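You operate a simulated robot arm through the tools that you are given. There is no shell and no other tool.

You run a simulated robot arm. Do the job below in one go: nothing can be reset, and whatever is moved stays where it is left.

## Task
Start winder D: main switch on, reset, mode to auto, then start.
Fine: reset after the switch is on; start last, and watch the display climb past 80 m/min. It ends running.

Only the result counts: the job must be done as asked and must still hold three seconds after the hand-in. Knocking over, shifting, dropping, spilling or breaking anything else fails it.

## Robot
A 7-joint arm with a fingered hand, fixed in place. Base frame: the origin is on the floor under the middle of its stand, x ahead of it, y to its left, z up. Units: mm, rad, N and s.
With the tool pointing down near the work surface it reaches from about 220 to 760 mm from the base axis. Its first joint turns from -2.897 to 2.897 rad. Payload 4 kg.
The TCP is the grasp point between the finger pads, 28 mm short of the fingertips. In the tool frame z runs along the fingers and y along their closing line. The gripper opens to 168 mm; its body begins 79 mm behind the TCP. The gripper is a hand of 4 fingers: y runs from the thumb to the fingers, the wrist lies at [0, 0, -249] in the tool frame.
Orientation is told as [roll, pitch, yaw] about the base's x, y, z axes, in that order, counted from this pose: with the fingers straight down and closing along the base's y, the tool's x points along the base's -x, its y along +y and its z along -z.

## Interface
- The arm moves only by the tool servo_tool. Its arguments are lists of equal length, an entry for each row: "delta_pos": the shift along the base's x, y, z in m, a list of three; "rot": the turn, a rotation vector about the base's x, y, z in rad, a list of three. In form: {"delta_pos": [[dx, dy, dz], ...], "rot": [[wx, wy, wz], ...]}. A call has 1 to 20 rows; each row is the pose to reach, as a shift and turn from the pose commanded when the call began. A row lasts 0.2 s, in which the tool goes at most 50 mm and 0.15 rad; a call with a longer step from one row to the next is refused whole. A pose out of reach is approached as far as the arm can. The call stops where the force on the tool passes 40 N (or 10 N more than at its start, if that is more) or the arm is blocked; 0.2 s more then pass. In this call time passes only in rows, and 0.2 s behind the last. The reply holds the time, the measured pose of the TCP, the force on the tool along the base axes, the opening and the grip force, in the units named above and with some noise, with the torque about the TCP (base axes, N m) and any sound that the robot's microphone picked up.
- Cameras (640 x 400 px; columns grow to the right, rows downward): "scene" is fixed at [50.3, 653.4, 1531.3]; the picture's right is [-0.95, -0.32, 0.00], its down [-0.11, 0.32, -0.94] and it looks along [0.31, -0.89, -0.34] (base axes); focal length 328 px, centre (320, 200). "wrist" rides on the gripper at [60, -60, -110] in the tool frame; the picture's right is [0.71, 0.71, 0.00], its down [-0.56, 0.56, -0.61] and it looks along [-0.43, 0.43, 0.79] (tool axes); focal length 265 px, centre (320, 200). There is no depth. A picture from a camera that has moved, and an enlarged one, comes with that camera's place and axes in the base frame and with its lens.
- grab_frame(camera): a new picture of that camera. No time passes.
- lift_body(by): slides the trunk up (or, below 0, down) by that many mm; the arm rides with it, the base frame stays. It gives what a move gives, with no picture.
- curl_fingers(finger1, finger2, finger3, thumb_bend): sets how far each is bent, from 0 (flat) to 1 (curled in); at 0.3 the hand is open as for a grip, at 0.7 the pads meet at the TCP. One left out holds its place. A second passes; each finger stops where it meets its share of the squeeze, and holds until it gets a number again. It is the only way to open and close the hand. It gives what a move gives, with no picture; readings hold the bend of each and the force on the fingers (four entries, about 0 where the hand has none), thumb and palm.
- enlarge(camera, box): a new picture of the part [left, top, right, bottom] of that camera's present view, enlarged. No time passes.
- sign_off(): hands the job in; it is judged then, once.

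Nothing tells you positions but the pictures and the camera data. Unless the task says otherwise, let go and move clear before handing in.

The tools are called after ">>>" as a command line: name --argument value ..., lists and objects as JSON in quotes. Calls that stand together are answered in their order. servo_tool: Moves the arm, as the interface text tells. Its arguments: {"type":"object","properties":{"delta_pos":{"type":"array"},"rot":{"type":"array"}},"required":["delta_pos","rot"]} The other tools are called the same way: lift_body (by) moves the trunk up or down; curl_fingers (finger1, finger2, finger3, thumb_bend) moves the fingers one by one; grab_frame (camera) takes a picture; enlarge (camera, box) takes an enlarged picture of a part of a camera's view; sign_off () hands the job in.

At the start:

```text
time: 0.0
tool_pos: [183.7, -339.9, 1245.2]
ee_rot: [0.001, 0.0, -0.003]
contact_force: [-0.6, 0.0, -0.1]
ft_torque: [0.04, -0.02, 0.0]
width: 168.1
gripper_force: 0.1
shape: jaw
bend: [0.3, 0.3, 0.3, 0.3]
finger forces: [0.0, 0.1, 0.0, 0.1, 0.0, 0.0]
trunk travel left (down, up): [-564.0, 26.0]
```

scene: 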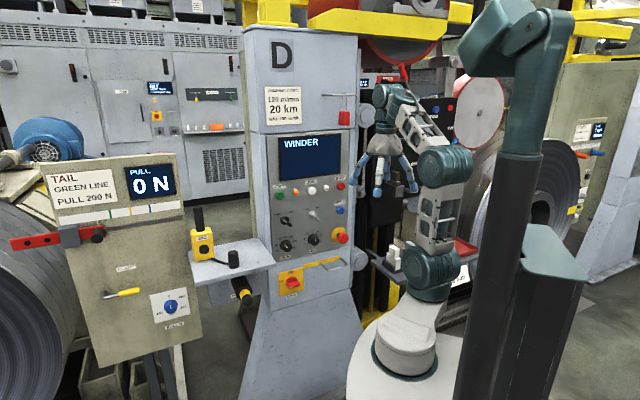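
wrist: 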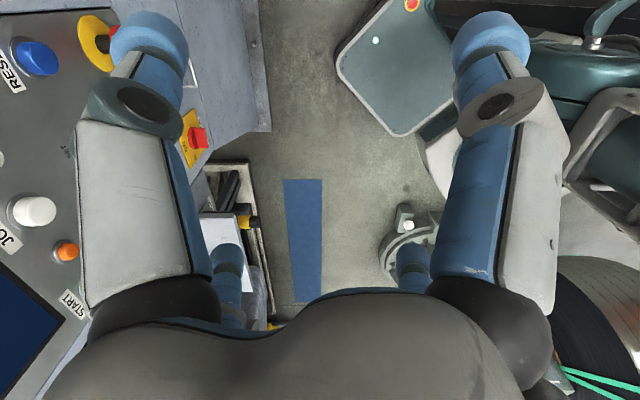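

I see cabinet D with a WINDER display, a row of buttons and knobs, and a red/yellow switch below. I'll enlarge the views to read the labels before moving.

>>> enlarge --camera "scene" --box '[260, 120, 370, 300]'

>>> enlarge --camera "scene" --box '[265, 170, 361, 230]'

>>> enlarge --camera "scene" --box '[265, 205, 361, 265]'

>>> enlarge --camera "scene" --box '[265, 250, 361, 310]'

>>> enlarge --camera "wrist" --box '[0, 0, 320, 400]'

```text
2.22 times, centred on (315, 210) of scene
camera zoom: at [50.3, 653.4, 1531.3], right [-0.95, -0.32, 0.0], down [-0.11, 0.32, -0.94], along [0.31, -0.89, -0.34], focal length 728 px, centre (331, 178)
```

zoom: 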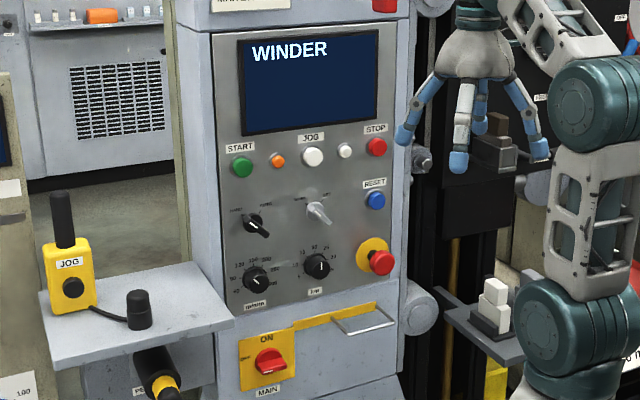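

```text
6.67 times, centred on (313, 200) of scene
camera zoom: at [50.3, 653.4, 1531.3], right [-0.95, -0.32, 0.0], down [-0.11, 0.32, -0.94], along [0.31, -0.89, -0.34], focal length 2184 px, centre (367, 200)
```

zoom: 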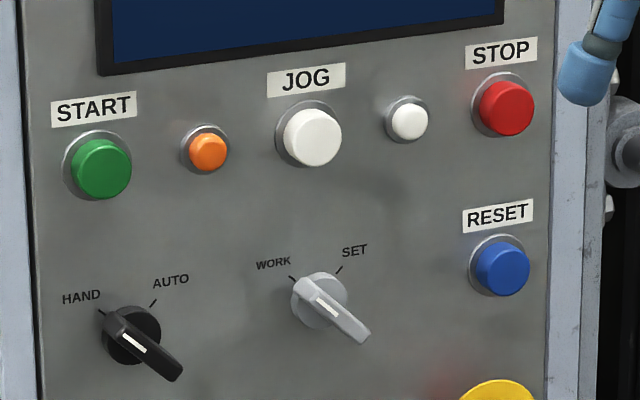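

```text
6.67 times, centred on (313, 235) of scene
camera zoom: at [50.3, 653.4, 1531.3], right [-0.95, -0.32, 0.0], down [-0.11, 0.32, -0.94], along [0.31, -0.89, -0.34], focal length 2184 px, centre (367, -33)
```

zoom: 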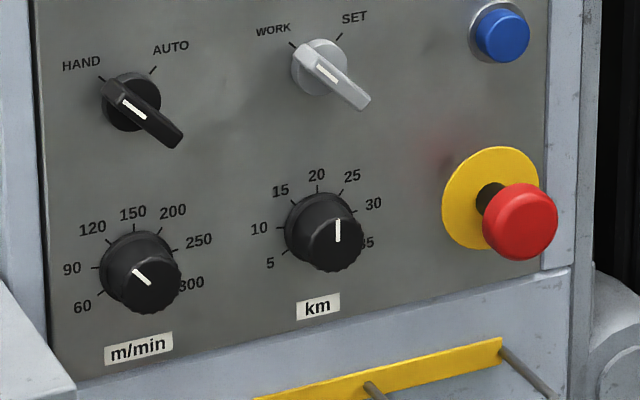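

```text
6.67 times, centred on (313, 280) of scene
camera zoom: at [50.3, 653.4, 1531.3], right [-0.95, -0.32, 0.0], down [-0.11, 0.32, -0.94], along [0.31, -0.89, -0.34], focal length 2184 px, centre (367, -333)
```

zoom: 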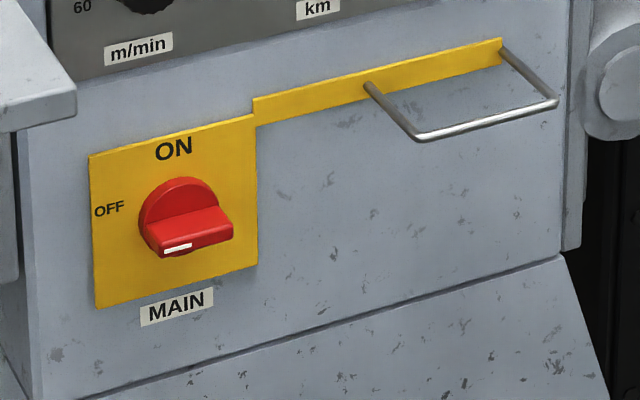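

```text
1.00 times, centred on (160, 200) of wrist (not enlarged: the box is as wide or as high as the picture)
camera zoom: at [122.2, -401.1, 1354.7], right [-0.71, 0.71, 0.0], down [0.56, 0.56, 0.61], along [0.43, 0.43, -0.79], focal length 265 px, centre (480, 200)
```

zoom: 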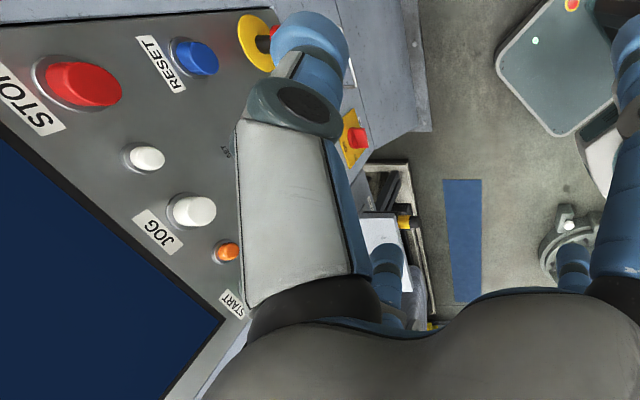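

The panel faces the robot at 45°: button row at z≈1127, selectors and RESET at z≈1017, MAIN switch at about (547, -425, 731), in its OFF position. First I'll turn the hand to point at the panel, well short of it, and look.

>>> servo_tool --delta_pos '[[0.013, -0.001, -0.008], [0.027, -0.002, -0.017], [0.04, -0.003, -0.025], [0.053, -0.004, -0.033], [0.067, -0.005, -0.042], [0.08, -0.006, -0.05], [0.093, -0.007, -0.058], [0.107, -0.008, -0.067], [0.12, -0.009, -0.075], [0.133, -0.01, -0.083], [0.147, -0.011, -0.092], [0.16, -0.012, -0.1]]' --rot '[[-0.0926, -0.0926, 0], [-0.1851, -0.1851, 0], [-0.2777, -0.2777, 0], [-0.3702, -0.3702, 0], [-0.4628, -0.4628, 0], [-0.5554, -0.5554, 0], [-0.6479, -0.6479, 0], [-0.7405, -0.7405, 0], [-0.833, -0.833, 0], [-0.9256, -0.9256, 0], [-1.0181, -1.0181, 0], [-1.1107, -1.1107, 0]]'

```text
time: 2.6
tool_pos: [339.8, -329.3, 1274.5]
ee_rot: [-1.567, -0.789, 0.778]
contact_force: [-0.2, -0.5, 0.1]
ft_torque: [-0.01, -0.01, 0.09]
width: 168.1
gripper_force: 0.1
shape: jaw
bend: [0.3, 0.3, 0.3, 0.3]
finger forces: [0.1, 0.0, 0.0, 0.0, 0.1, 0.0]
out of reach, approached as far as the arm can: row 9, 10, 11, 12
trunk travel left (down, up): [-564.0, 26.0]
```

The hand turned, but the arm couldn't come as low as asked, so the trunk likely needs lowering. I'll look at both views.

>>> grab_frame --camera "scene"

>>> grab_frame --camera "wrist"

```text
taken
```

scene: 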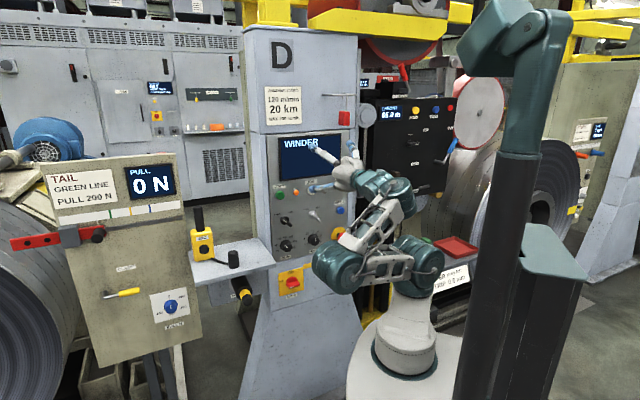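

```text
taken
camera wrist: at [201.2, -312.5, 1275.3], right [0.0, 0.0, -1.0], down [0.13, 0.99, 0.0], along [0.99, -0.13, 0.0], focal length 265 px, centre (320, 200)
```

wrist: 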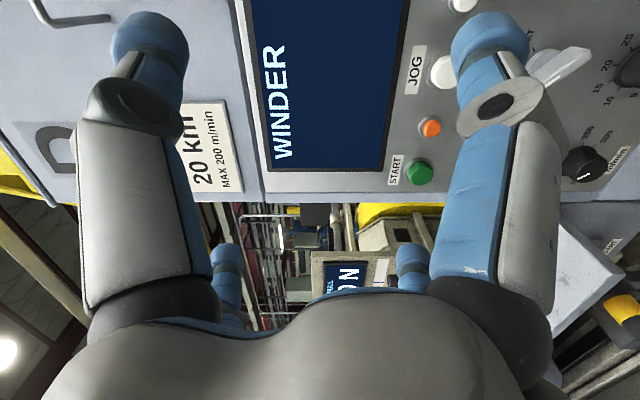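

The arm base rides on the trunk, so lowering the trunk will lower the hand. Before that, I'll look closely at the shelf beside the panel so I can keep clear of it.

>>> enlarge --camera "scene" --box '[170, 190, 330, 310]'

>>> enlarge --camera "scene" --box '[300, 130, 500, 400]'

>>> enlarge --camera "wrist" --box '[360, 0, 640, 400]'

```text
3.33 times, centred on (250, 250) of scene
camera zoom: at [50.3, 653.4, 1531.3], right [-0.95, -0.32, 0.0], down [-0.11, 0.32, -0.94], along [0.31, -0.89, -0.34], focal length 1092 px, centre (553, 33)
```

zoom: 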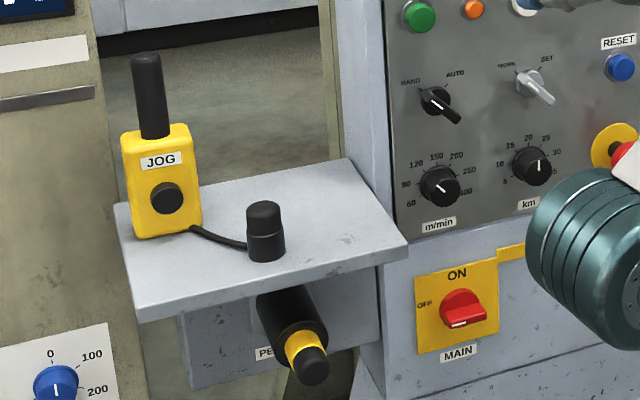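

```text
1.48 times, centred on (400, 265) of scene
camera zoom: at [50.3, 653.4, 1531.3], right [-0.95, -0.32, 0.0], down [-0.11, 0.32, -0.94], along [0.31, -0.89, -0.34], focal length 485 px, centre (202, 104)
```

zoom: 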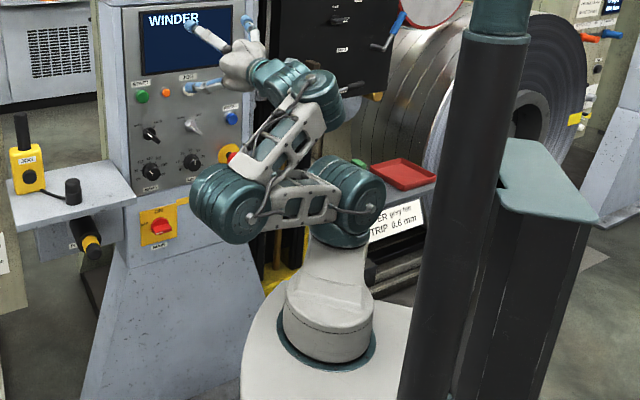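

```text
1.00 times, centred on (500, 200) of wrist (not enlarged: the box is as wide or as high as the picture)
camera zoom: at [201.2, -312.5, 1275.3], right [0.0, 0.0, -1.0], down [0.13, 0.99, 0.0], along [0.99, -0.13, 0.0], focal length 265 px, centre (140, 200)
```

zoom: 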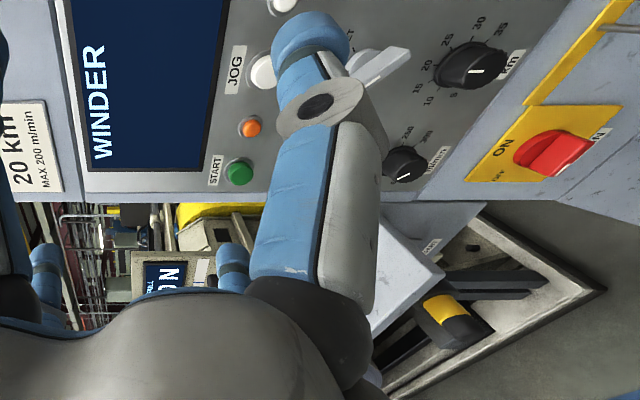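

The shelf's near corner is around (541, -275, 905), about 100 mm left of and 170 mm above the MAIN switch, so the hand fits below it. I'll lower the trunk in two stages with the hand about 230 mm off the panel.

>>> lift_body --by -260

>>> grab_frame --camera "scene"

>>> grab_frame --camera "wrist"

```text
time: 5.3
tool_pos: [338.9, -327.1, 1015.5]
ee_rot: [-1.567, -0.786, 0.78]
contact_force: [0.6, -0.5, 0.9]
ft_torque: [0.0, 0.03, 0.0]
width: 168.2
gripper_force: 0.0
shape: jaw
bend: [0.3, 0.3, 0.3, 0.3]
finger forces: [0.0, 0.0, 0.1, 0.0, 0.0, 0.0]
trunk travel left (down, up): [-304.0, 286.0]
```

```text
taken
```

scene: 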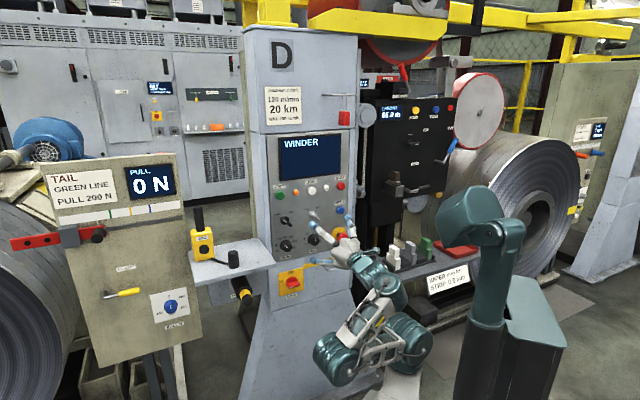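

```text
taken
camera wrist: at [200.5, -310.2, 1016.3], right [0.0, 0.0, -1.0], down [0.13, 0.99, 0.0], along [0.99, -0.13, 0.0], focal length 265 px, centre (320, 200)
```

wrist: 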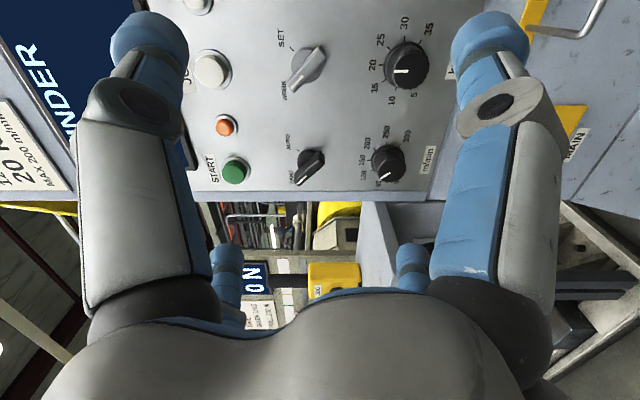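

The trunk and arm came down together cleanly. I'll lower the rest so that the hand is level with the MAIN switch.

>>> lift_body --by -280

>>> grab_frame --camera "scene"

>>> grab_frame --camera "wrist"

```text
time: 8.1
tool_pos: [338.4, -326.7, 736.2]
ee_rot: [-1.566, -0.785, 0.779]
contact_force: [-0.8, -0.3, 0.2]
ft_torque: [0.03, 0.01, 0.0]
width: 168.1
gripper_force: 0.1
shape: jaw
bend: [0.3, 0.3, 0.3, 0.3]
finger forces: [0.0, 0.0, 0.1, 0.0, 0.1, 0.0]
trunk travel left (down, up): [-24.0, 566.0]
```

```text
taken
```

scene: 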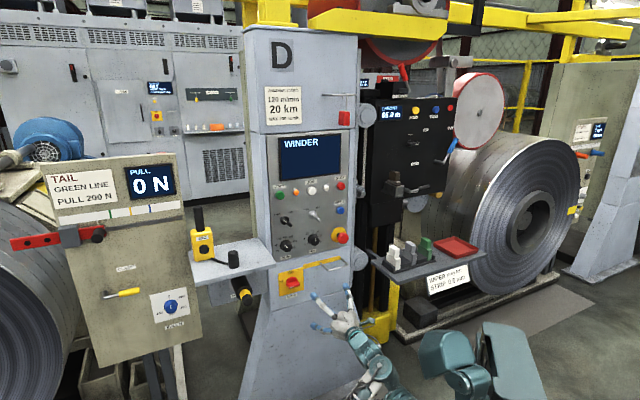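

```text
taken
camera wrist: at [200.5, -310.2, 736.3], right [0.0, 0.0, -1.0], down [0.13, 0.99, 0.0], along [0.99, -0.13, 0.0], focal length 265 px, centre (320, 200)
```

wrist: 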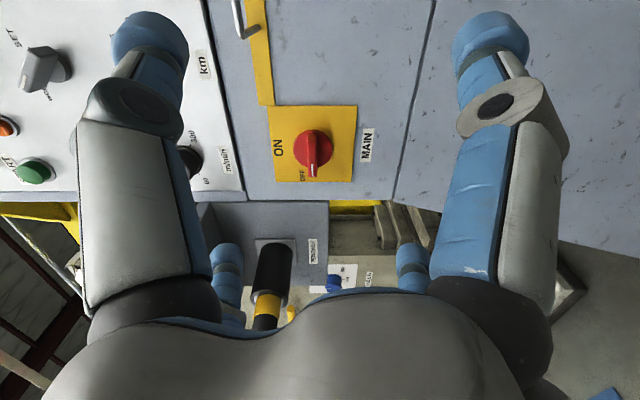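

The hand is level with the MAIN switch and pointing at the panel. I'll take close views of the switch from both cameras to fix its axis.

>>> enlarge --camera "wrist" --box '[232, 80, 392, 180]'

>>> enlarge --camera "scene" --box '[262, 250, 326, 310]'

>>> enlarge --camera "scene" --box '[280, 260, 400, 400]'

```text
4.00 times, centred on (312, 130) of wrist
camera zoom: at [200.5, -310.2, 736.3], right [0.0, 0.0, -1.0], down [0.13, 0.99, 0.0], along [0.99, -0.13, 0.0], focal length 1062 px, centre (352, 480)
```

zoom: 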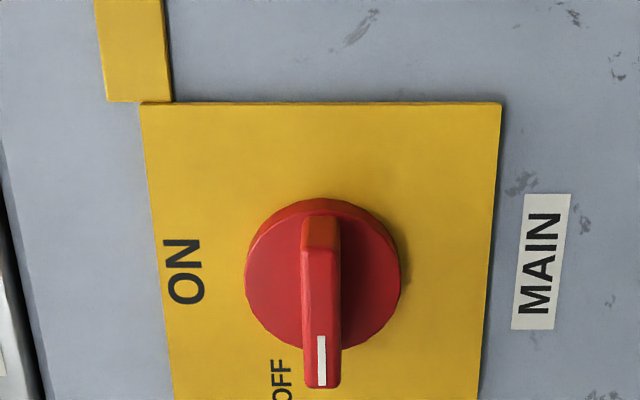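

```text
6.67 times, centred on (294, 280) of scene
camera zoom: at [50.3, 653.4, 1531.3], right [-0.95, -0.32, 0.0], down [-0.11, 0.32, -0.94], along [0.31, -0.89, -0.34], focal length 2184 px, centre (493, -333)
```

zoom: 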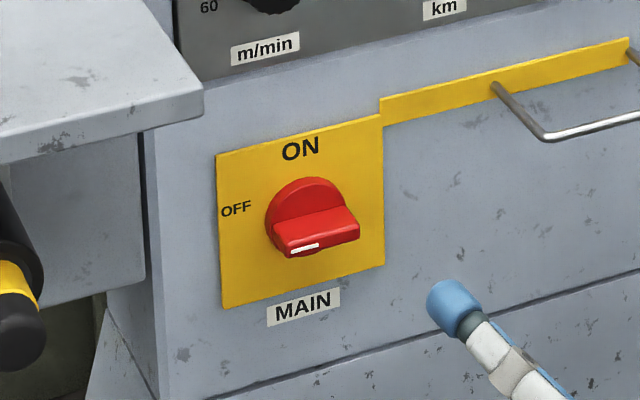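

```text
2.86 times, centred on (340, 330) of scene
camera zoom: at [50.3, 653.4, 1531.3], right [-0.95, -0.32, 0.0], down [-0.11, 0.32, -0.94], along [0.31, -0.89, -0.34], focal length 936 px, centre (263, -171)
```

zoom: 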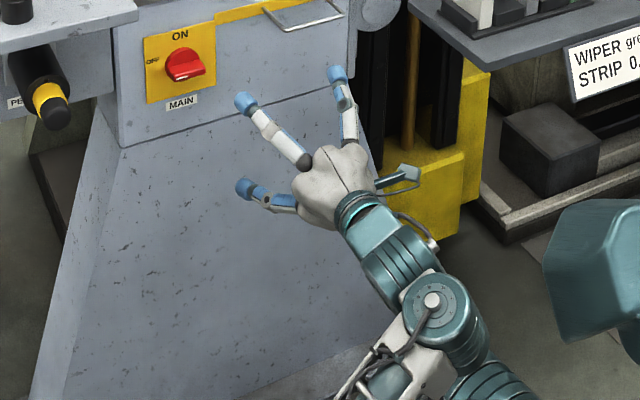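

The handle is horizontal at OFF, about 52 mm long and 13 mm wide, with its axis near (544, -424, 745). I'll make a small move first to confirm what pose commands are counted from.

>>> servo_tool --delta_pos '[[0.01, -0.01, 0], [0.02, -0.02, 0.0]]' --rot '[[0, 0, 0], [0, 0, 0]]'

```text
time: 8.7
tool_pos: [358.8, -344.2, 743.5]
ee_rot: [-1.565, -0.786, 0.779]
contact_force: [0.2, 0.2, -0.7]
ft_torque: [0.03, 0.03, -0.03]
width: 168.0
gripper_force: 0.2
shape: jaw
bend: [0.3, 0.3, 0.3, 0.3]
finger forces: [0.0, 0.1, 0.0, 0.0, 0.0, 0.0]
out of reach, approached as far as the arm can: row 1, 2
trunk travel left (down, up): [-24.0, 566.0]
```

Commands count from the present pose, but the arm is up against a joint limit when folded this far. I'll move forward and slightly up, where there should be more freedom.

>>> servo_tool --delta_pos '[[0.01, -0.01, 0.01], [0.02, -0.02, 0.02], [0.03, -0.03, 0.03], [0.04, -0.04, 0.04], [0.05, -0.05, 0.05], [0.06, -0.06, 0.05]]' --rot '[[0, 0, 0], [0, 0, 0], [0, 0, 0], [0, 0, 0], [0, 0, 0], [0, 0, 0]]'

>>> grab_frame --camera "scene"

```text
time: 10.1
tool_pos: [419.0, -404.1, 792.5]
ee_rot: [-1.567, -0.785, 0.778]
contact_force: [0.1, 0.3, 0.5]
ft_torque: [-0.01, -0.01, 0.0]
width: 167.9
gripper_force: 0.1
shape: jaw
bend: [0.3, 0.3, 0.3, 0.3]
finger forces: [0.0, 0.1, 0.0, 0.0, 0.1, 0.0]
trunk travel left (down, up): [-24.0, 566.0]
```

```text
taken
```

scene: 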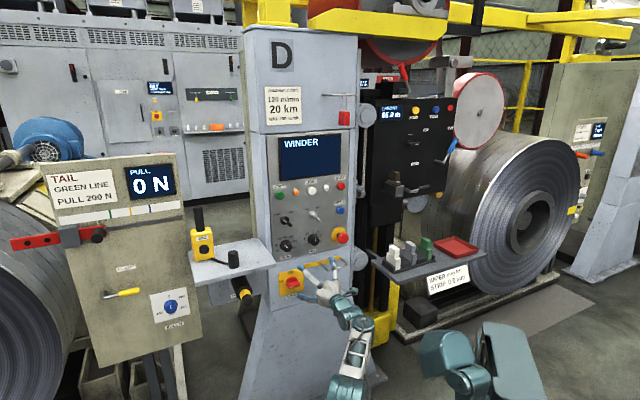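

Now reachable and the shift was followed exactly. Next I'll go in front of the MAIN switch axis while rolling the hand 45° so the thumb and opposing finger close vertically.

>>> servo_tool --delta_pos '[[0.007, 0.011, -0.008], [0.014, 0.021, -0.016], [0.02, 0.032, -0.024], [0.027, 0.043, -0.032], [0.034, 0.053, -0.04], [0.041, 0.064, -0.048]]' --rot '[[-0.0926, 0.0926, 0], [-0.1851, 0.1851, 0], [-0.2777, 0.2777, 0], [-0.3702, 0.3702, 0], [-0.4628, 0.4628, 0], [-0.5554, 0.5554, 0]]'

>>> grab_frame --camera "scene"

>>> grab_frame --camera "wrist"

```text
time: 11.5
tool_pos: [459.4, -357.8, 744.5]
ee_rot: [-1.55, -0.121, 0.777]
contact_force: [0.1, 0.4, 0.5]
ft_torque: [0.0, -0.01, 0.03]
width: 167.5
gripper_force: 0.0
shape: jaw
bend: [0.3, 0.3, 0.3, 0.3]
finger forces: [0.0, 0.0, 0.0, 0.0, 0.0, 0.1]
out of reach, approached as far as the arm can: row 5, 6
trunk travel left (down, up): [-24.0, 566.0]
```

```text
taken
```

scene: 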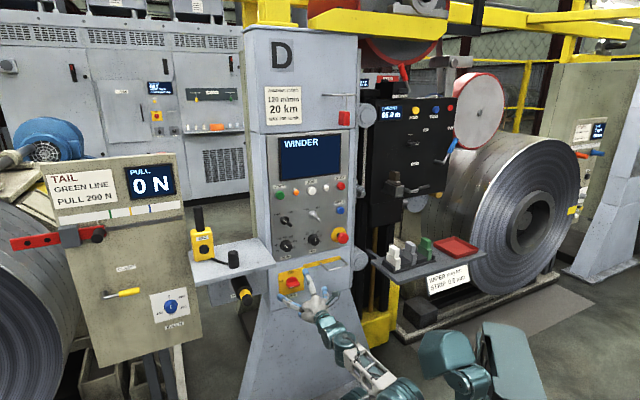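

```text
taken
camera wrist: at [334.5, -326.7, 800.5], right [-0.45, -0.42, -0.79], down [0.0, 0.88, -0.47], along [0.89, -0.22, -0.4], focal length 265 px, centre (320, 200)
```

wrist: 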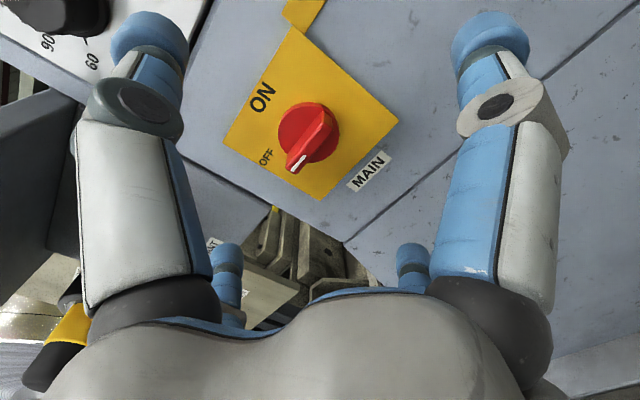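

The roll stopped about 7° short at a joint limit, which is close enough as I'll turn clockwise from here. In this free space I'll curl one finger at a time to learn which is which.

>>> curl_fingers --finger2 0.6 --thumb_bend 0.6

>>> grab_frame --camera "wrist"

>>> enlarge --camera "scene" --box '[262, 240, 362, 340]'

```text
time: 12.5
tool_pos: [459.4, -356.1, 745.3]
ee_rot: [-1.55, -0.121, 0.779]
contact_force: [-1.2, 0.2, -0.8]
ft_torque: [0.02, 0.02, 0.03]
width: 83.5
gripper_force: 0.0
shape: fingers
bend: [0.3, 0.6, 0.3, 0.6]
finger forces: [0.0, 0.0, 0.0, 0.0, 0.0, 0.0]
trunk travel left (down, up): [-24.0, 566.0]
```

```text
taken
camera wrist: at [334.7, -326.7, 800.5], right [-0.45, -0.42, -0.79], down [0.0, 0.88, -0.47], along [0.89, -0.21, -0.39], focal length 265 px, centre (320, 200)
```

wrist: 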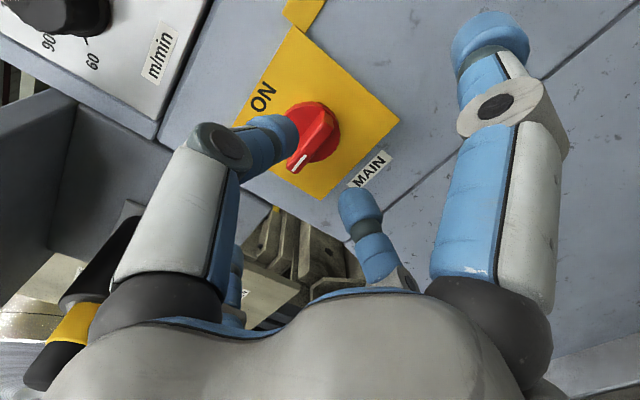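

```text
4.00 times, centred on (312, 290) of scene
camera zoom: at [50.3, 653.4, 1531.3], right [-0.95, -0.32, 0.0], down [-0.11, 0.32, -0.94], along [0.31, -0.89, -0.34], focal length 1310 px, centre (352, -160)
```

zoom: 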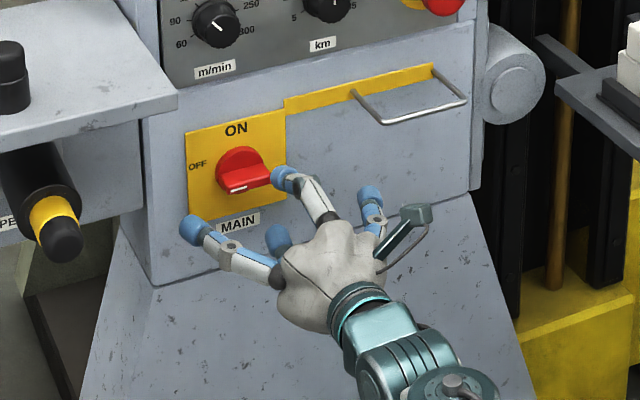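

Finger 2 opposes the thumb, and at bend 0.6 the tips reach about 45 mm past the TCP. I'll open these two slightly, then advance so the tips straddle the MAIN handle.

>>> curl_fingers --finger2 0.52 --thumb_bend 0.52

>>> servo_tool --delta_pos '[[0.008, 0.0, 0.0], [0.02, -0.01, 0.0], [0.032, -0.02, 0.0], [0.04, -0.025, 0.0]]' --rot '[[0.02, -0.03, 0], [0.042, -0.071, 0], [0.042, -0.071, 0], [0.042, -0.071, 0]]'

>>> grab_frame --camera "wrist"

>>> enlarge --camera "scene" --box '[262, 240, 362, 340]'

```text
time: 13.5
tool_pos: [459.6, -356.0, 745.7]
ee_rot: [-1.551, -0.123, 0.779]
contact_force: [0.5, 0.4, -0.1]
ft_torque: [0.01, 0.01, 0.0]
width: 89.6
gripper_force: 0.0
shape: fingers
bend: [0.3, 0.52, 0.3, 0.52]
finger forces: [0.0, 0.0, 0.1, 0.0, 0.0, 0.0]
trunk travel left (down, up): [-24.0, 566.0]
```

```text
time: 14.5
tool_pos: [499.2, -366.0, 745.8]
ee_rot: [-1.591, -0.079, 0.782]
contact_force: [-0.5, -0.3, -0.4]
ft_torque: [0.02, -0.02, 0.02]
width: 89.7
gripper_force: 0.0
shape: fingers
bend: [0.3, 0.52, 0.3, 0.52]
finger forces: [0.0, 0.1, 0.1, 0.0, 0.1, 0.0]
out of reach, approached as far as the arm can: row 1
trunk travel left (down, up): [-24.0, 566.0]
```

```text
taken
camera wrist: at [374.9, -332.7, 798.6], right [-0.45, -0.47, -0.76], down [0.0, 0.85, -0.52], along [0.89, -0.24, -0.38], focal length 265 px, centre (320, 200)
```

wrist: 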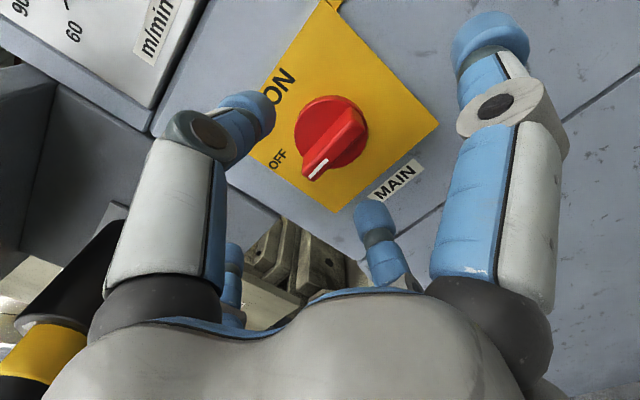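

```text
4.00 times, centred on (312, 290) of scene
camera zoom: at [50.3, 653.4, 1531.3], right [-0.95, -0.32, 0.0], down [-0.11, 0.32, -0.94], along [0.31, -0.89, -0.34], focal length 1310 px, centre (352, -160)
```

zoom: 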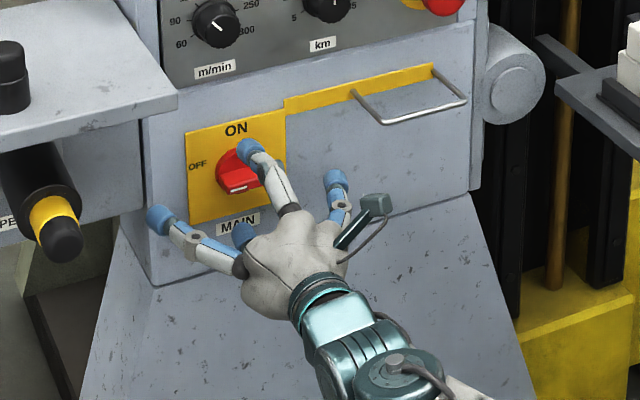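

The tips straddle the handle with clearance, and the axis estimate holds at (544, -424, 744). I'll level the tool and advance the last 20 mm along the axis, then check.

>>> servo_tool --delta_pos '[[-0.002, -0.008, -0.001], [0.0, -0.014, -0.001], [0.0055, -0.0215, -0.001]]' --rot '[[0.0146, 0.0146, 0], [0.0146, 0.0146, 0], [0.0146, 0.0146, 0]]'

>>> grab_frame --camera "wrist"

>>> enlarge --camera "scene" --box '[262, 240, 342, 320]'

```text
time: 15.3
tool_pos: [504.4, -388.0, 744.3]
ee_rot: [-1.571, -0.08, 0.781]
contact_force: [1.2, -0.6, -0.5]
ft_torque: [-0.02, -0.01, -0.01]
width: 89.9
gripper_force: 0.0
shape: fingers
bend: [0.3, 0.52, 0.3, 0.52]
finger forces: [0.1, 0.0, 0.0, 0.0, 0.0, 0.1]
trunk travel left (down, up): [-24.0, 566.0]
```

```text
taken
camera wrist: at [381.0, -355.3, 799.9], right [-0.46, -0.46, -0.76], down [-0.01, 0.86, -0.51], along [0.89, -0.23, -0.4], focal length 265 px, centre (320, 200)
```

wrist: 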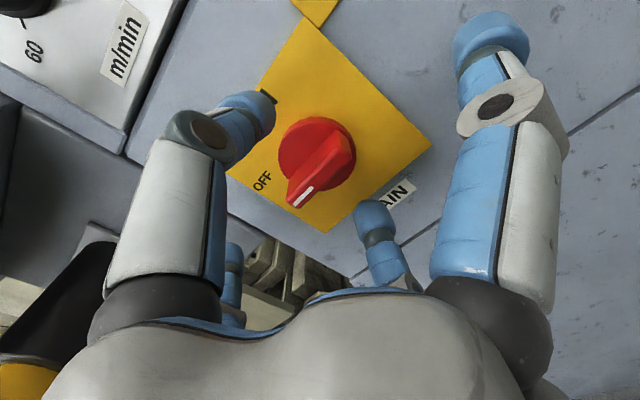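

```text
5.00 times, centred on (302, 280) of scene
camera zoom: at [50.3, 653.4, 1531.3], right [-0.95, -0.32, 0.0], down [-0.11, 0.32, -0.94], along [0.31, -0.89, -0.34], focal length 1638 px, centre (410, -200)
```

zoom: 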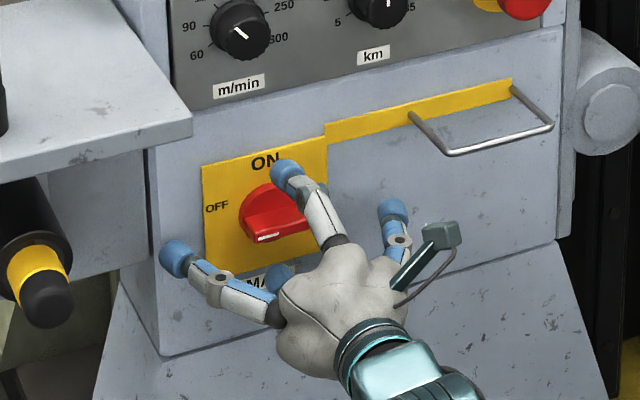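

The handle sits right on the tool axis between thumb and finger 2. I'll close these two on it.

>>> curl_fingers --finger2 0.72 --thumb_bend 0.72

>>> grab_frame --camera "wrist"

>>> enlarge --camera "scene" --box '[262, 240, 342, 320]'

```text
time: 16.3
tool_pos: [505.0, -387.5, 745.2]
ee_rot: [-1.571, -0.081, 0.78]
contact_force: [1.5, -3.3, 2.4]
ft_torque: [-0.05, -0.05, -0.01]
width: 79.6
gripper_force: 5.0
shape: fingers
bend: [0.3, 0.68, 0.3, 0.68]
finger forces: [0.1, 3.7, 0.1, 0.0, 6.5, 0.0]
trunk travel left (down, up): [-24.0, 566.0]
```

```text
taken
camera wrist: at [381.0, -355.2, 800.0], right [-0.46, -0.46, -0.76], down [-0.01, 0.86, -0.51], along [0.89, -0.23, -0.4], focal length 265 px, centre (320, 200)
```

wrist: 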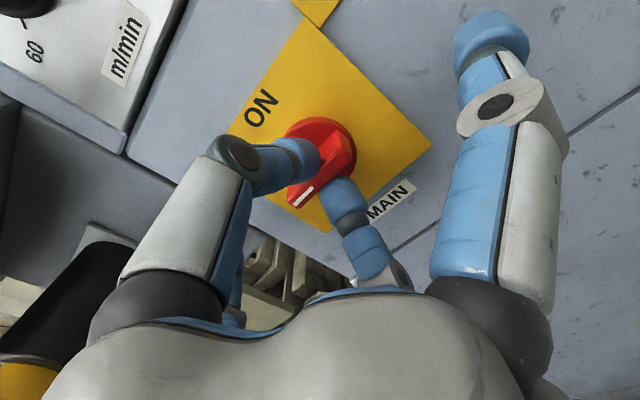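

```text
5.00 times, centred on (302, 280) of scene
camera zoom: at [50.3, 653.4, 1531.3], right [-0.95, -0.32, 0.0], down [-0.11, 0.32, -0.94], along [0.31, -0.89, -0.34], focal length 1638 px, centre (410, -200)
```

zoom: 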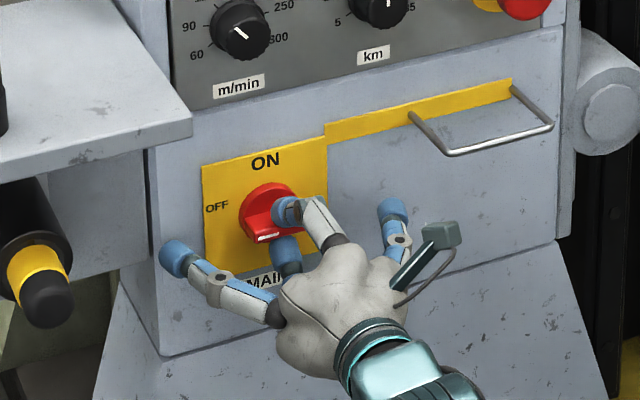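

The handle is gripped on both sides. I'll begin the clockwise turn with a first 30° and check whether the handle follows.

>>> servo_tool --delta_pos '[[0, 0, 0], [0, 0, 0], [0, 0, 0], [0, 0, 0], [0, 0, 0]]' --rot '[[0.0742, -0.0742, 0], [0.1485, -0.1485, 0], [0.2227, -0.2227, 0], [0.297, -0.297, 0], [0.3712, -0.3712, 0]]'

>>> grab_frame --camera "wrist"

>>> enlarge --camera "scene" --box '[262, 240, 342, 320]'

```text
time: 17.5
tool_pos: [505.7, -387.1, 745.0]
ee_rot: [-1.567, -0.607, 0.78]
contact_force: [2.5, -0.7, 1.8]
ft_torque: [-0.02, 0.03, -0.02]
width: 79.4
gripper_force: 5.5
shape: fingers
bend: [0.3, 0.68, 0.3, 0.68]
finger forces: [0.0, 4.9, 0.1, 0.0, 6.0, 0.0]
trunk travel left (down, up): [-24.0, 566.0]
```

```text
taken
camera wrist: at [367.7, -368.7, 759.9], right [-0.13, -0.12, -0.98], down [0.12, 0.98, -0.14], along [0.98, -0.13, -0.11], focal length 265 px, centre (320, 200)
```

wrist: 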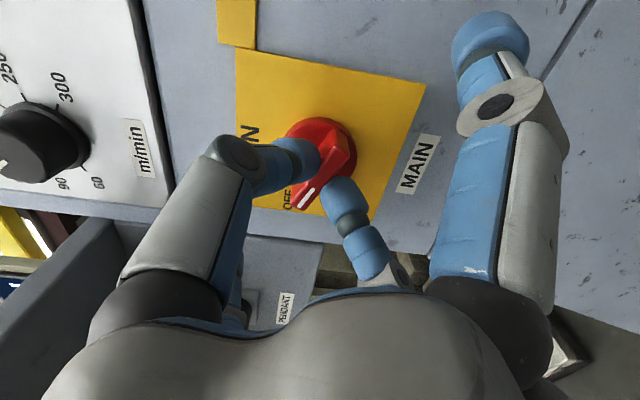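

```text
5.00 times, centred on (302, 280) of scene
camera zoom: at [50.3, 653.4, 1531.3], right [-0.95, -0.32, 0.0], down [-0.11, 0.32, -0.94], along [0.31, -0.89, -0.34], focal length 1638 px, centre (410, -200)
```

zoom: 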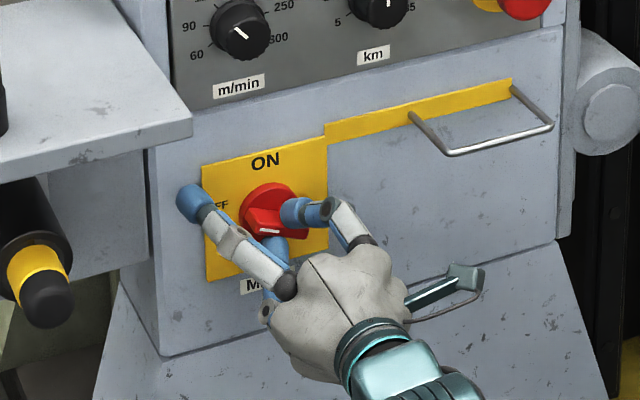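

The handle is turning with the hand. I'll complete the clockwise turn to ON.

>>> servo_tool --delta_pos '[[0, 0, 0], [0, 0, 0], [0, 0, 0], [0, 0, 0], [0, 0, 0], [0, 0, 0], [0, 0, 0], [0, 0, 0]]' --rot '[[0.0955, -0.0955, 0], [0.1909, -0.1909, 0], [0.2864, -0.2864, 0], [0.3818, -0.3818, 0], [0.4773, -0.4773, 0], [0.5728, -0.5728, 0], [0.6682, -0.6682, 0], [0.7637, -0.7637, 0]]'

>>> grab_frame --camera "wrist"

>>> enlarge --camera "scene" --box '[262, 240, 342, 320]'

>>> grab_frame --camera "scene"

```text
time: 19.3
tool_pos: [505.4, -386.1, 743.5]
ee_rot: [1.525, -1.454, -2.309]
contact_force: [0.5, 0.7, -1.8]
ft_torque: [-0.03, 0.03, 0.04]
width: 79.5
gripper_force: 5.4
shape: fingers
bend: [0.3, 0.67, 0.3, 0.69]
finger forces: [0.0, 6.4, 0.0, 0.0, 4.7, 0.0]
trunk travel left (down, up): [-24.0, 566.0]
```

```text
taken
camera wrist: at [389.6, -346.9, 677.6], right [0.55, 0.56, -0.62], down [-0.09, 0.78, 0.62], along [0.83, -0.29, 0.48], focal length 265 px, centre (320, 200)
```

wrist: 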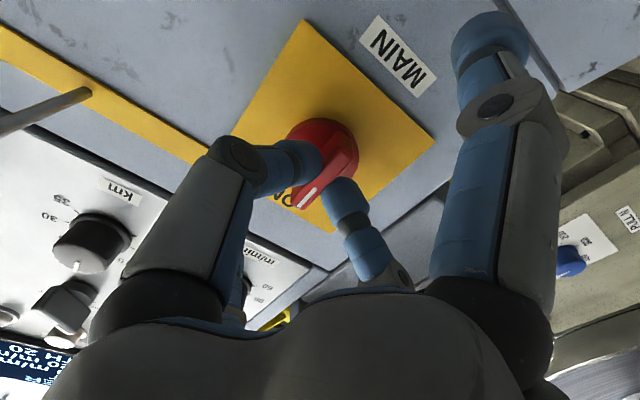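

```text
5.00 times, centred on (302, 280) of scene
camera zoom: at [50.3, 653.4, 1531.3], right [-0.95, -0.32, 0.0], down [-0.11, 0.32, -0.94], along [0.31, -0.89, -0.34], focal length 1638 px, centre (410, -200)
```

zoom: 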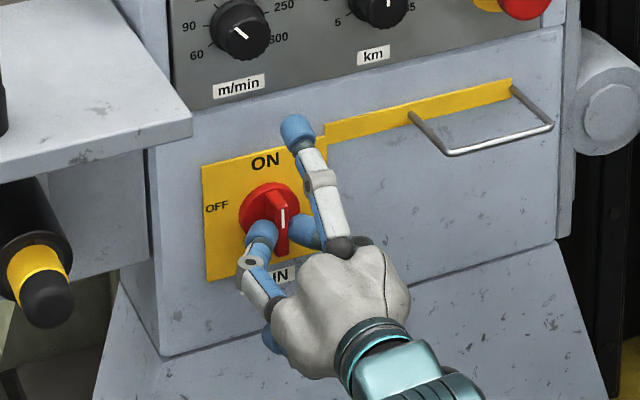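

```text
taken
```

scene: 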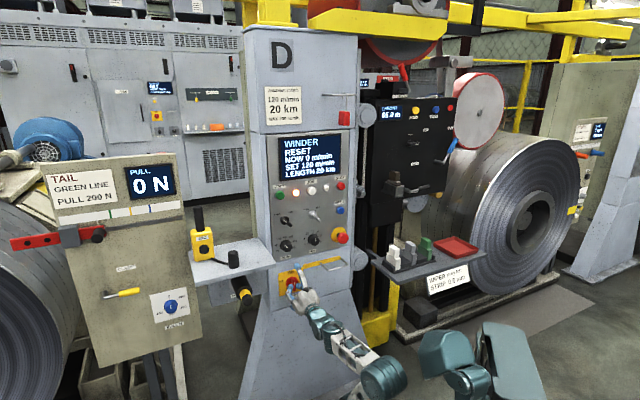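

The display woke up: "WINDER, RESET, NOW 0 m/min, SET 120 m/min, LENGTH 20 km", so MAIN is on. I'll release the handle and back off.

>>> curl_fingers --finger2 0.5 --thumb_bend 0.5

>>> servo_tool --delta_pos '[[-0.015, 0.015, 0], [-0.03, 0.03, 0], [-0.045, 0.045, 0], [-0.06, 0.06, 0]]' --rot '[[0, 0, 0], [0, 0, 0], [0, 0, 0], [0, 0, 0]]'

>>> enlarge --camera "scene" --box '[262, 120, 362, 320]'

>>> grab_frame --camera "wrist"

```text
time: 20.3
tool_pos: [506.4, -386.8, 745.2]
ee_rot: [1.529, -1.457, -2.317]
contact_force: [-0.4, -0.2, 0.4]
ft_torque: [0.03, 0.04, -0.04]
width: 91.7
gripper_force: 0.0
shape: fingers
bend: [0.3, 0.5, 0.3, 0.5]
finger forces: [0.0, 0.1, 0.1, 0.0, 0.0, 0.1]
trunk travel left (down, up): [-24.0, 566.0]
```

```text
time: 21.3
tool_pos: [447.9, -331.2, 744.2]
ee_rot: [1.516, -1.453, -2.302]
contact_force: [-0.3, 0.6, -0.5]
ft_torque: [-0.01, 0.02, 0.02]
width: 91.8
gripper_force: 0.0
shape: fingers
bend: [0.3, 0.5, 0.3, 0.5]
finger forces: [0.1, 0.0, 0.0, 0.0, 0.0, 0.0]
out of reach, approached as far as the arm can: row 4
trunk travel left (down, up): [-24.0, 566.0]
```

```text
2.00 times, centred on (312, 220) of scene
camera zoom: at [50.3, 653.4, 1531.3], right [-0.95, -0.32, 0.0], down [-0.11, 0.32, -0.94], along [0.31, -0.89, -0.34], focal length 655 px, centre (336, 160)
```

zoom: 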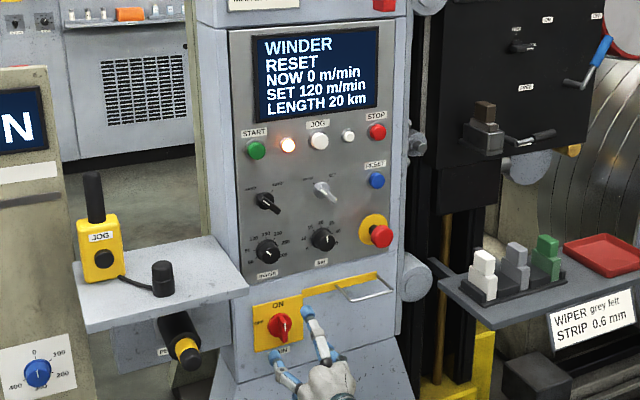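

```text
taken
camera wrist: at [332.4, -291.2, 678.2], right [0.55, 0.56, -0.62], down [-0.09, 0.78, 0.62], along [0.83, -0.29, 0.48], focal length 265 px, centre (320, 200)
```

wrist: 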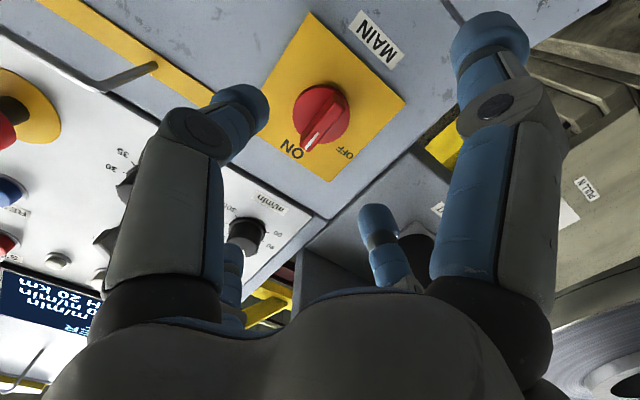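

MAIN is at ON and the orange lamp is lit. I'll raise the trunk to bring the hand to the RESET and selector level, then look.

>>> lift_body --by 270

>>> curl_fingers --finger1 0.48 --finger3 0.48

>>> grab_frame --camera "wrist"

>>> grab_frame --camera "scene"

```text
time: 24.1
tool_pos: [448.5, -331.2, 1014.5]
ee_rot: [1.519, -1.453, -2.304]
contact_force: [0.2, 0.6, -0.2]
ft_torque: [0.01, 0.0, 0.03]
width: 91.8
gripper_force: 0.2
shape: fingers
bend: [0.3, 0.5, 0.3, 0.5]
finger forces: [0.0, 0.1, 0.1, 0.0, 0.0, 0.1]
trunk travel left (down, up): [-294.0, 296.0]
```

```text
time: 25.1
tool_pos: [448.7, -331.1, 1015.1]
ee_rot: [1.52, -1.454, -2.305]
contact_force: [-0.3, 0.2, -1.1]
ft_torque: [0.0, -0.02, -0.01]
width: 60.6
gripper_force: 0.1
shape: fingers
bend: [0.48, 0.5, 0.48, 0.5]
finger forces: [0.1, 0.0, 0.0, 0.1, 0.1, 0.0]
trunk travel left (down, up): [-294.0, 296.0]
```

```text
taken
camera wrist: at [332.8, -291.1, 948.3], right [0.55, 0.56, -0.62], down [-0.09, 0.78, 0.62], along [0.83, -0.29, 0.48], focal length 265 px, centre (320, 200)
```

wrist: 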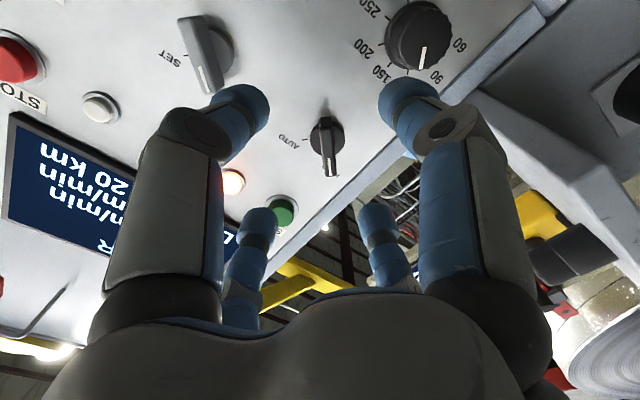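

```text
taken
```

scene: 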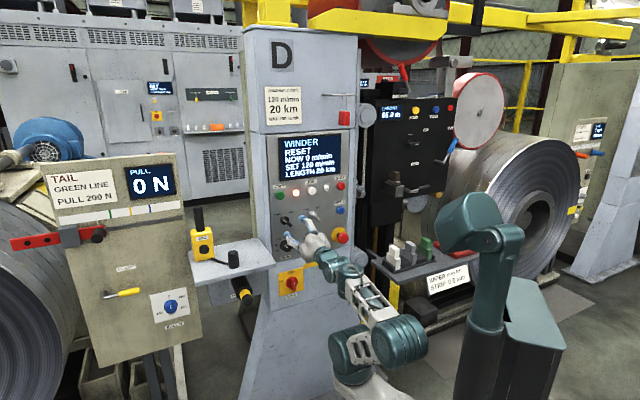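

Hand is at selector height in the open. Now I'll move across in front of RESET, rolling the hand so the fingers sit on the diagonals, clear of STOP above and the e-stop below.

>>> servo_tool --delta_pos '[[-0.021, -0.024, 0], [-0.042, -0.048, 0], [-0.064, -0.072, 0], [-0.085, -0.097, 0], [-0.106, -0.121, 0], [-0.127, -0.145, 0], [-0.1485, -0.169, 0]]' --rot '[[-0.0911, 0.0911, 0], [-0.1823, 0.1823, 0], [-0.2734, 0.2734, 0], [-0.3646, 0.3646, 0], [-0.4557, 0.4557, 0], [-0.5469, 0.5469, 0], [-0.638, 0.638, 0]]'

>>> grab_frame --camera "wrist"

>>> grab_frame --camera "scene"

```text
time: 26.6
tool_pos: [300.7, -501.1, 1013.9]
ee_rot: [-1.566, -0.783, 0.778]
contact_force: [-0.2, 0.0, 0.2]
ft_torque: [-0.01, 0.03, 0.02]
width: 60.3
gripper_force: 0.1
shape: fingers
bend: [0.48, 0.5, 0.48, 0.5]
finger forces: [0.1, 0.0, 0.1, 0.0, 0.0, 0.1]
trunk travel left (down, up): [-294.0, 296.0]
```

```text
taken
camera wrist: at [162.0, -483.3, 1015.1], right [0.0, 0.0, -1.0], down [0.13, 0.99, 0.0], along [0.99, -0.13, 0.0], focal length 265 px, centre (320, 200)
```

wrist: 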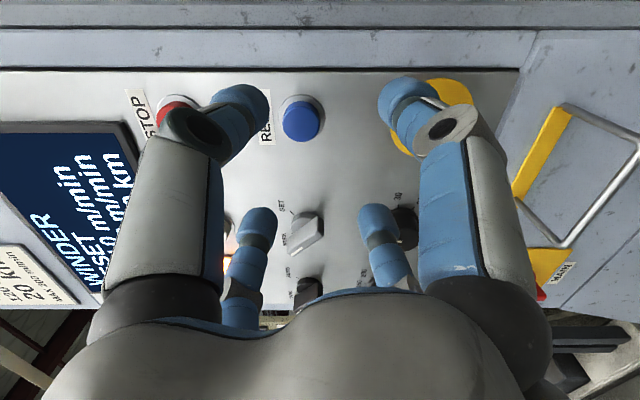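

```text
taken
```

scene: 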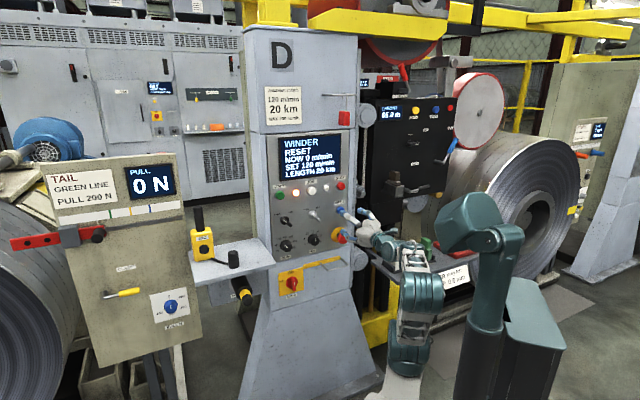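

RESET shows slightly above and left of where I first took it to be. I'll zoom in with the wrist camera to refine it.

>>> enlarge --camera "wrist" --box '[240, 70, 400, 170]'

>>> enlarge --camera "scene" --box '[300, 170, 380, 250]'

```text
4.00 times, centred on (320, 120) of wrist
camera zoom: at [162.0, -483.3, 1015.1], right [0.0, 0.0, -1.0], down [0.13, 0.99, 0.0], along [0.99, -0.13, 0.0], focal length 1062 px, centre (320, 520)
```

zoom: 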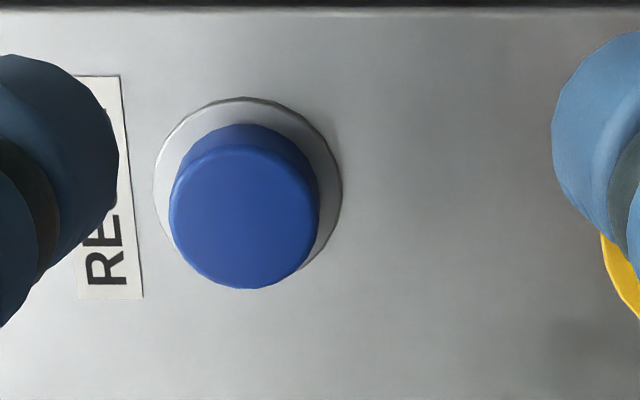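

```text
5.00 times, centred on (340, 210) of scene
camera zoom: at [50.3, 653.4, 1531.3], right [-0.95, -0.32, 0.0], down [-0.11, 0.32, -0.94], along [0.31, -0.89, -0.34], focal length 1638 px, centre (220, 150)
```

zoom: 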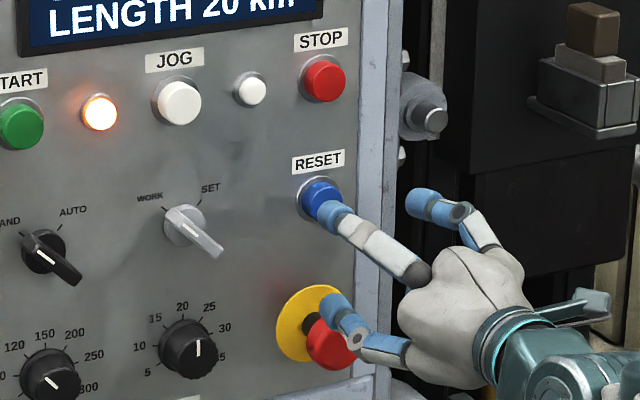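

RESET's cap front is about (384, -580, 1030), protruding ~17 mm. I'll line up about 20 mm short, close thumb and finger 2 into a point, and verify.

>>> servo_tool --delta_pos '[[0.0, 0.004, 0.016], [0.017, -0.014, 0.016], [0.0343, -0.0309, 0.016]]' --rot '[[0, 0, 0], [0, 0, 0], [0, 0, 0]]'

>>> curl_fingers --finger2 0.72 --thumb_bend 0.72

>>> grab_frame --camera "wrist"

>>> enlarge --camera "scene" --box '[300, 170, 380, 250]'

```text
time: 27.4
tool_pos: [333.7, -531.0, 1029.8]
ee_rot: [-1.565, -0.786, 0.777]
contact_force: [0.6, 0.8, 0.4]
ft_torque: [0.0, 0.03, -0.03]
width: 60.5
gripper_force: 0.0
shape: fingers
bend: [0.48, 0.5, 0.48, 0.5]
finger forces: [0.0, 0.0, 0.0, 0.1, 0.0, 0.0]
trunk travel left (down, up): [-294.0, 296.0]
```

```text
time: 28.4
tool_pos: [335.2, -531.9, 1030.3]
ee_rot: [-1.566, -0.785, 0.777]
contact_force: [-0.1, -1.4, -0.4]
ft_torque: [0.02, 0.02, 0.04]
width: 41.8
gripper_force: 0.0
shape: fingers
bend: [0.48, 0.71, 0.48, 0.71]
finger forces: [0.0, 0.2, 0.0, 0.1, 0.0, 0.1]
trunk travel left (down, up): [-294.0, 296.0]
```

```text
taken
camera wrist: at [196.4, -513.9, 1030.3], right [0.0, 0.0, -1.0], down [0.13, 0.99, 0.0], along [0.99, -0.13, 0.0], focal length 265 px, centre (320, 200)
```

wrist: 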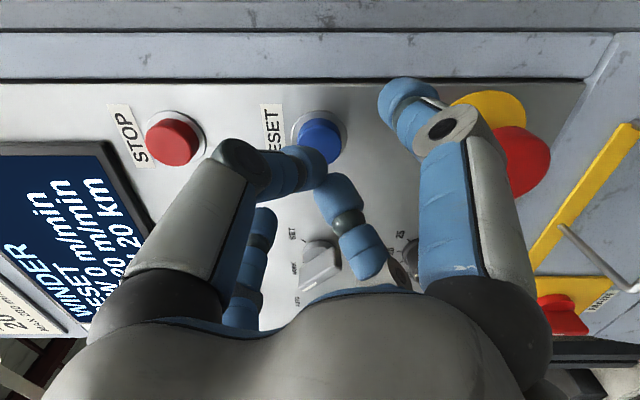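

```text
5.00 times, centred on (340, 210) of scene
camera zoom: at [50.3, 653.4, 1531.3], right [-0.95, -0.32, 0.0], down [-0.11, 0.32, -0.94], along [0.31, -0.89, -0.34], focal length 1638 px, centre (220, 150)
```

zoom: 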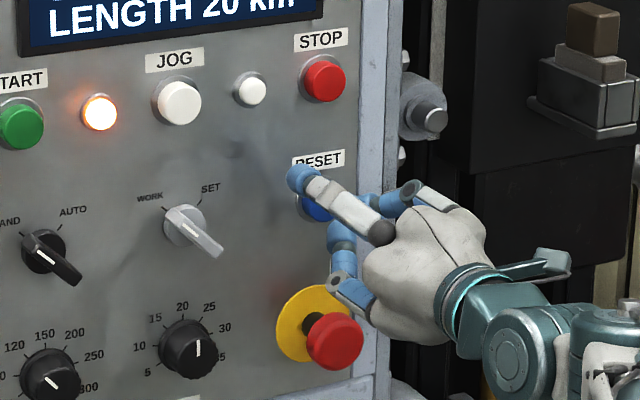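

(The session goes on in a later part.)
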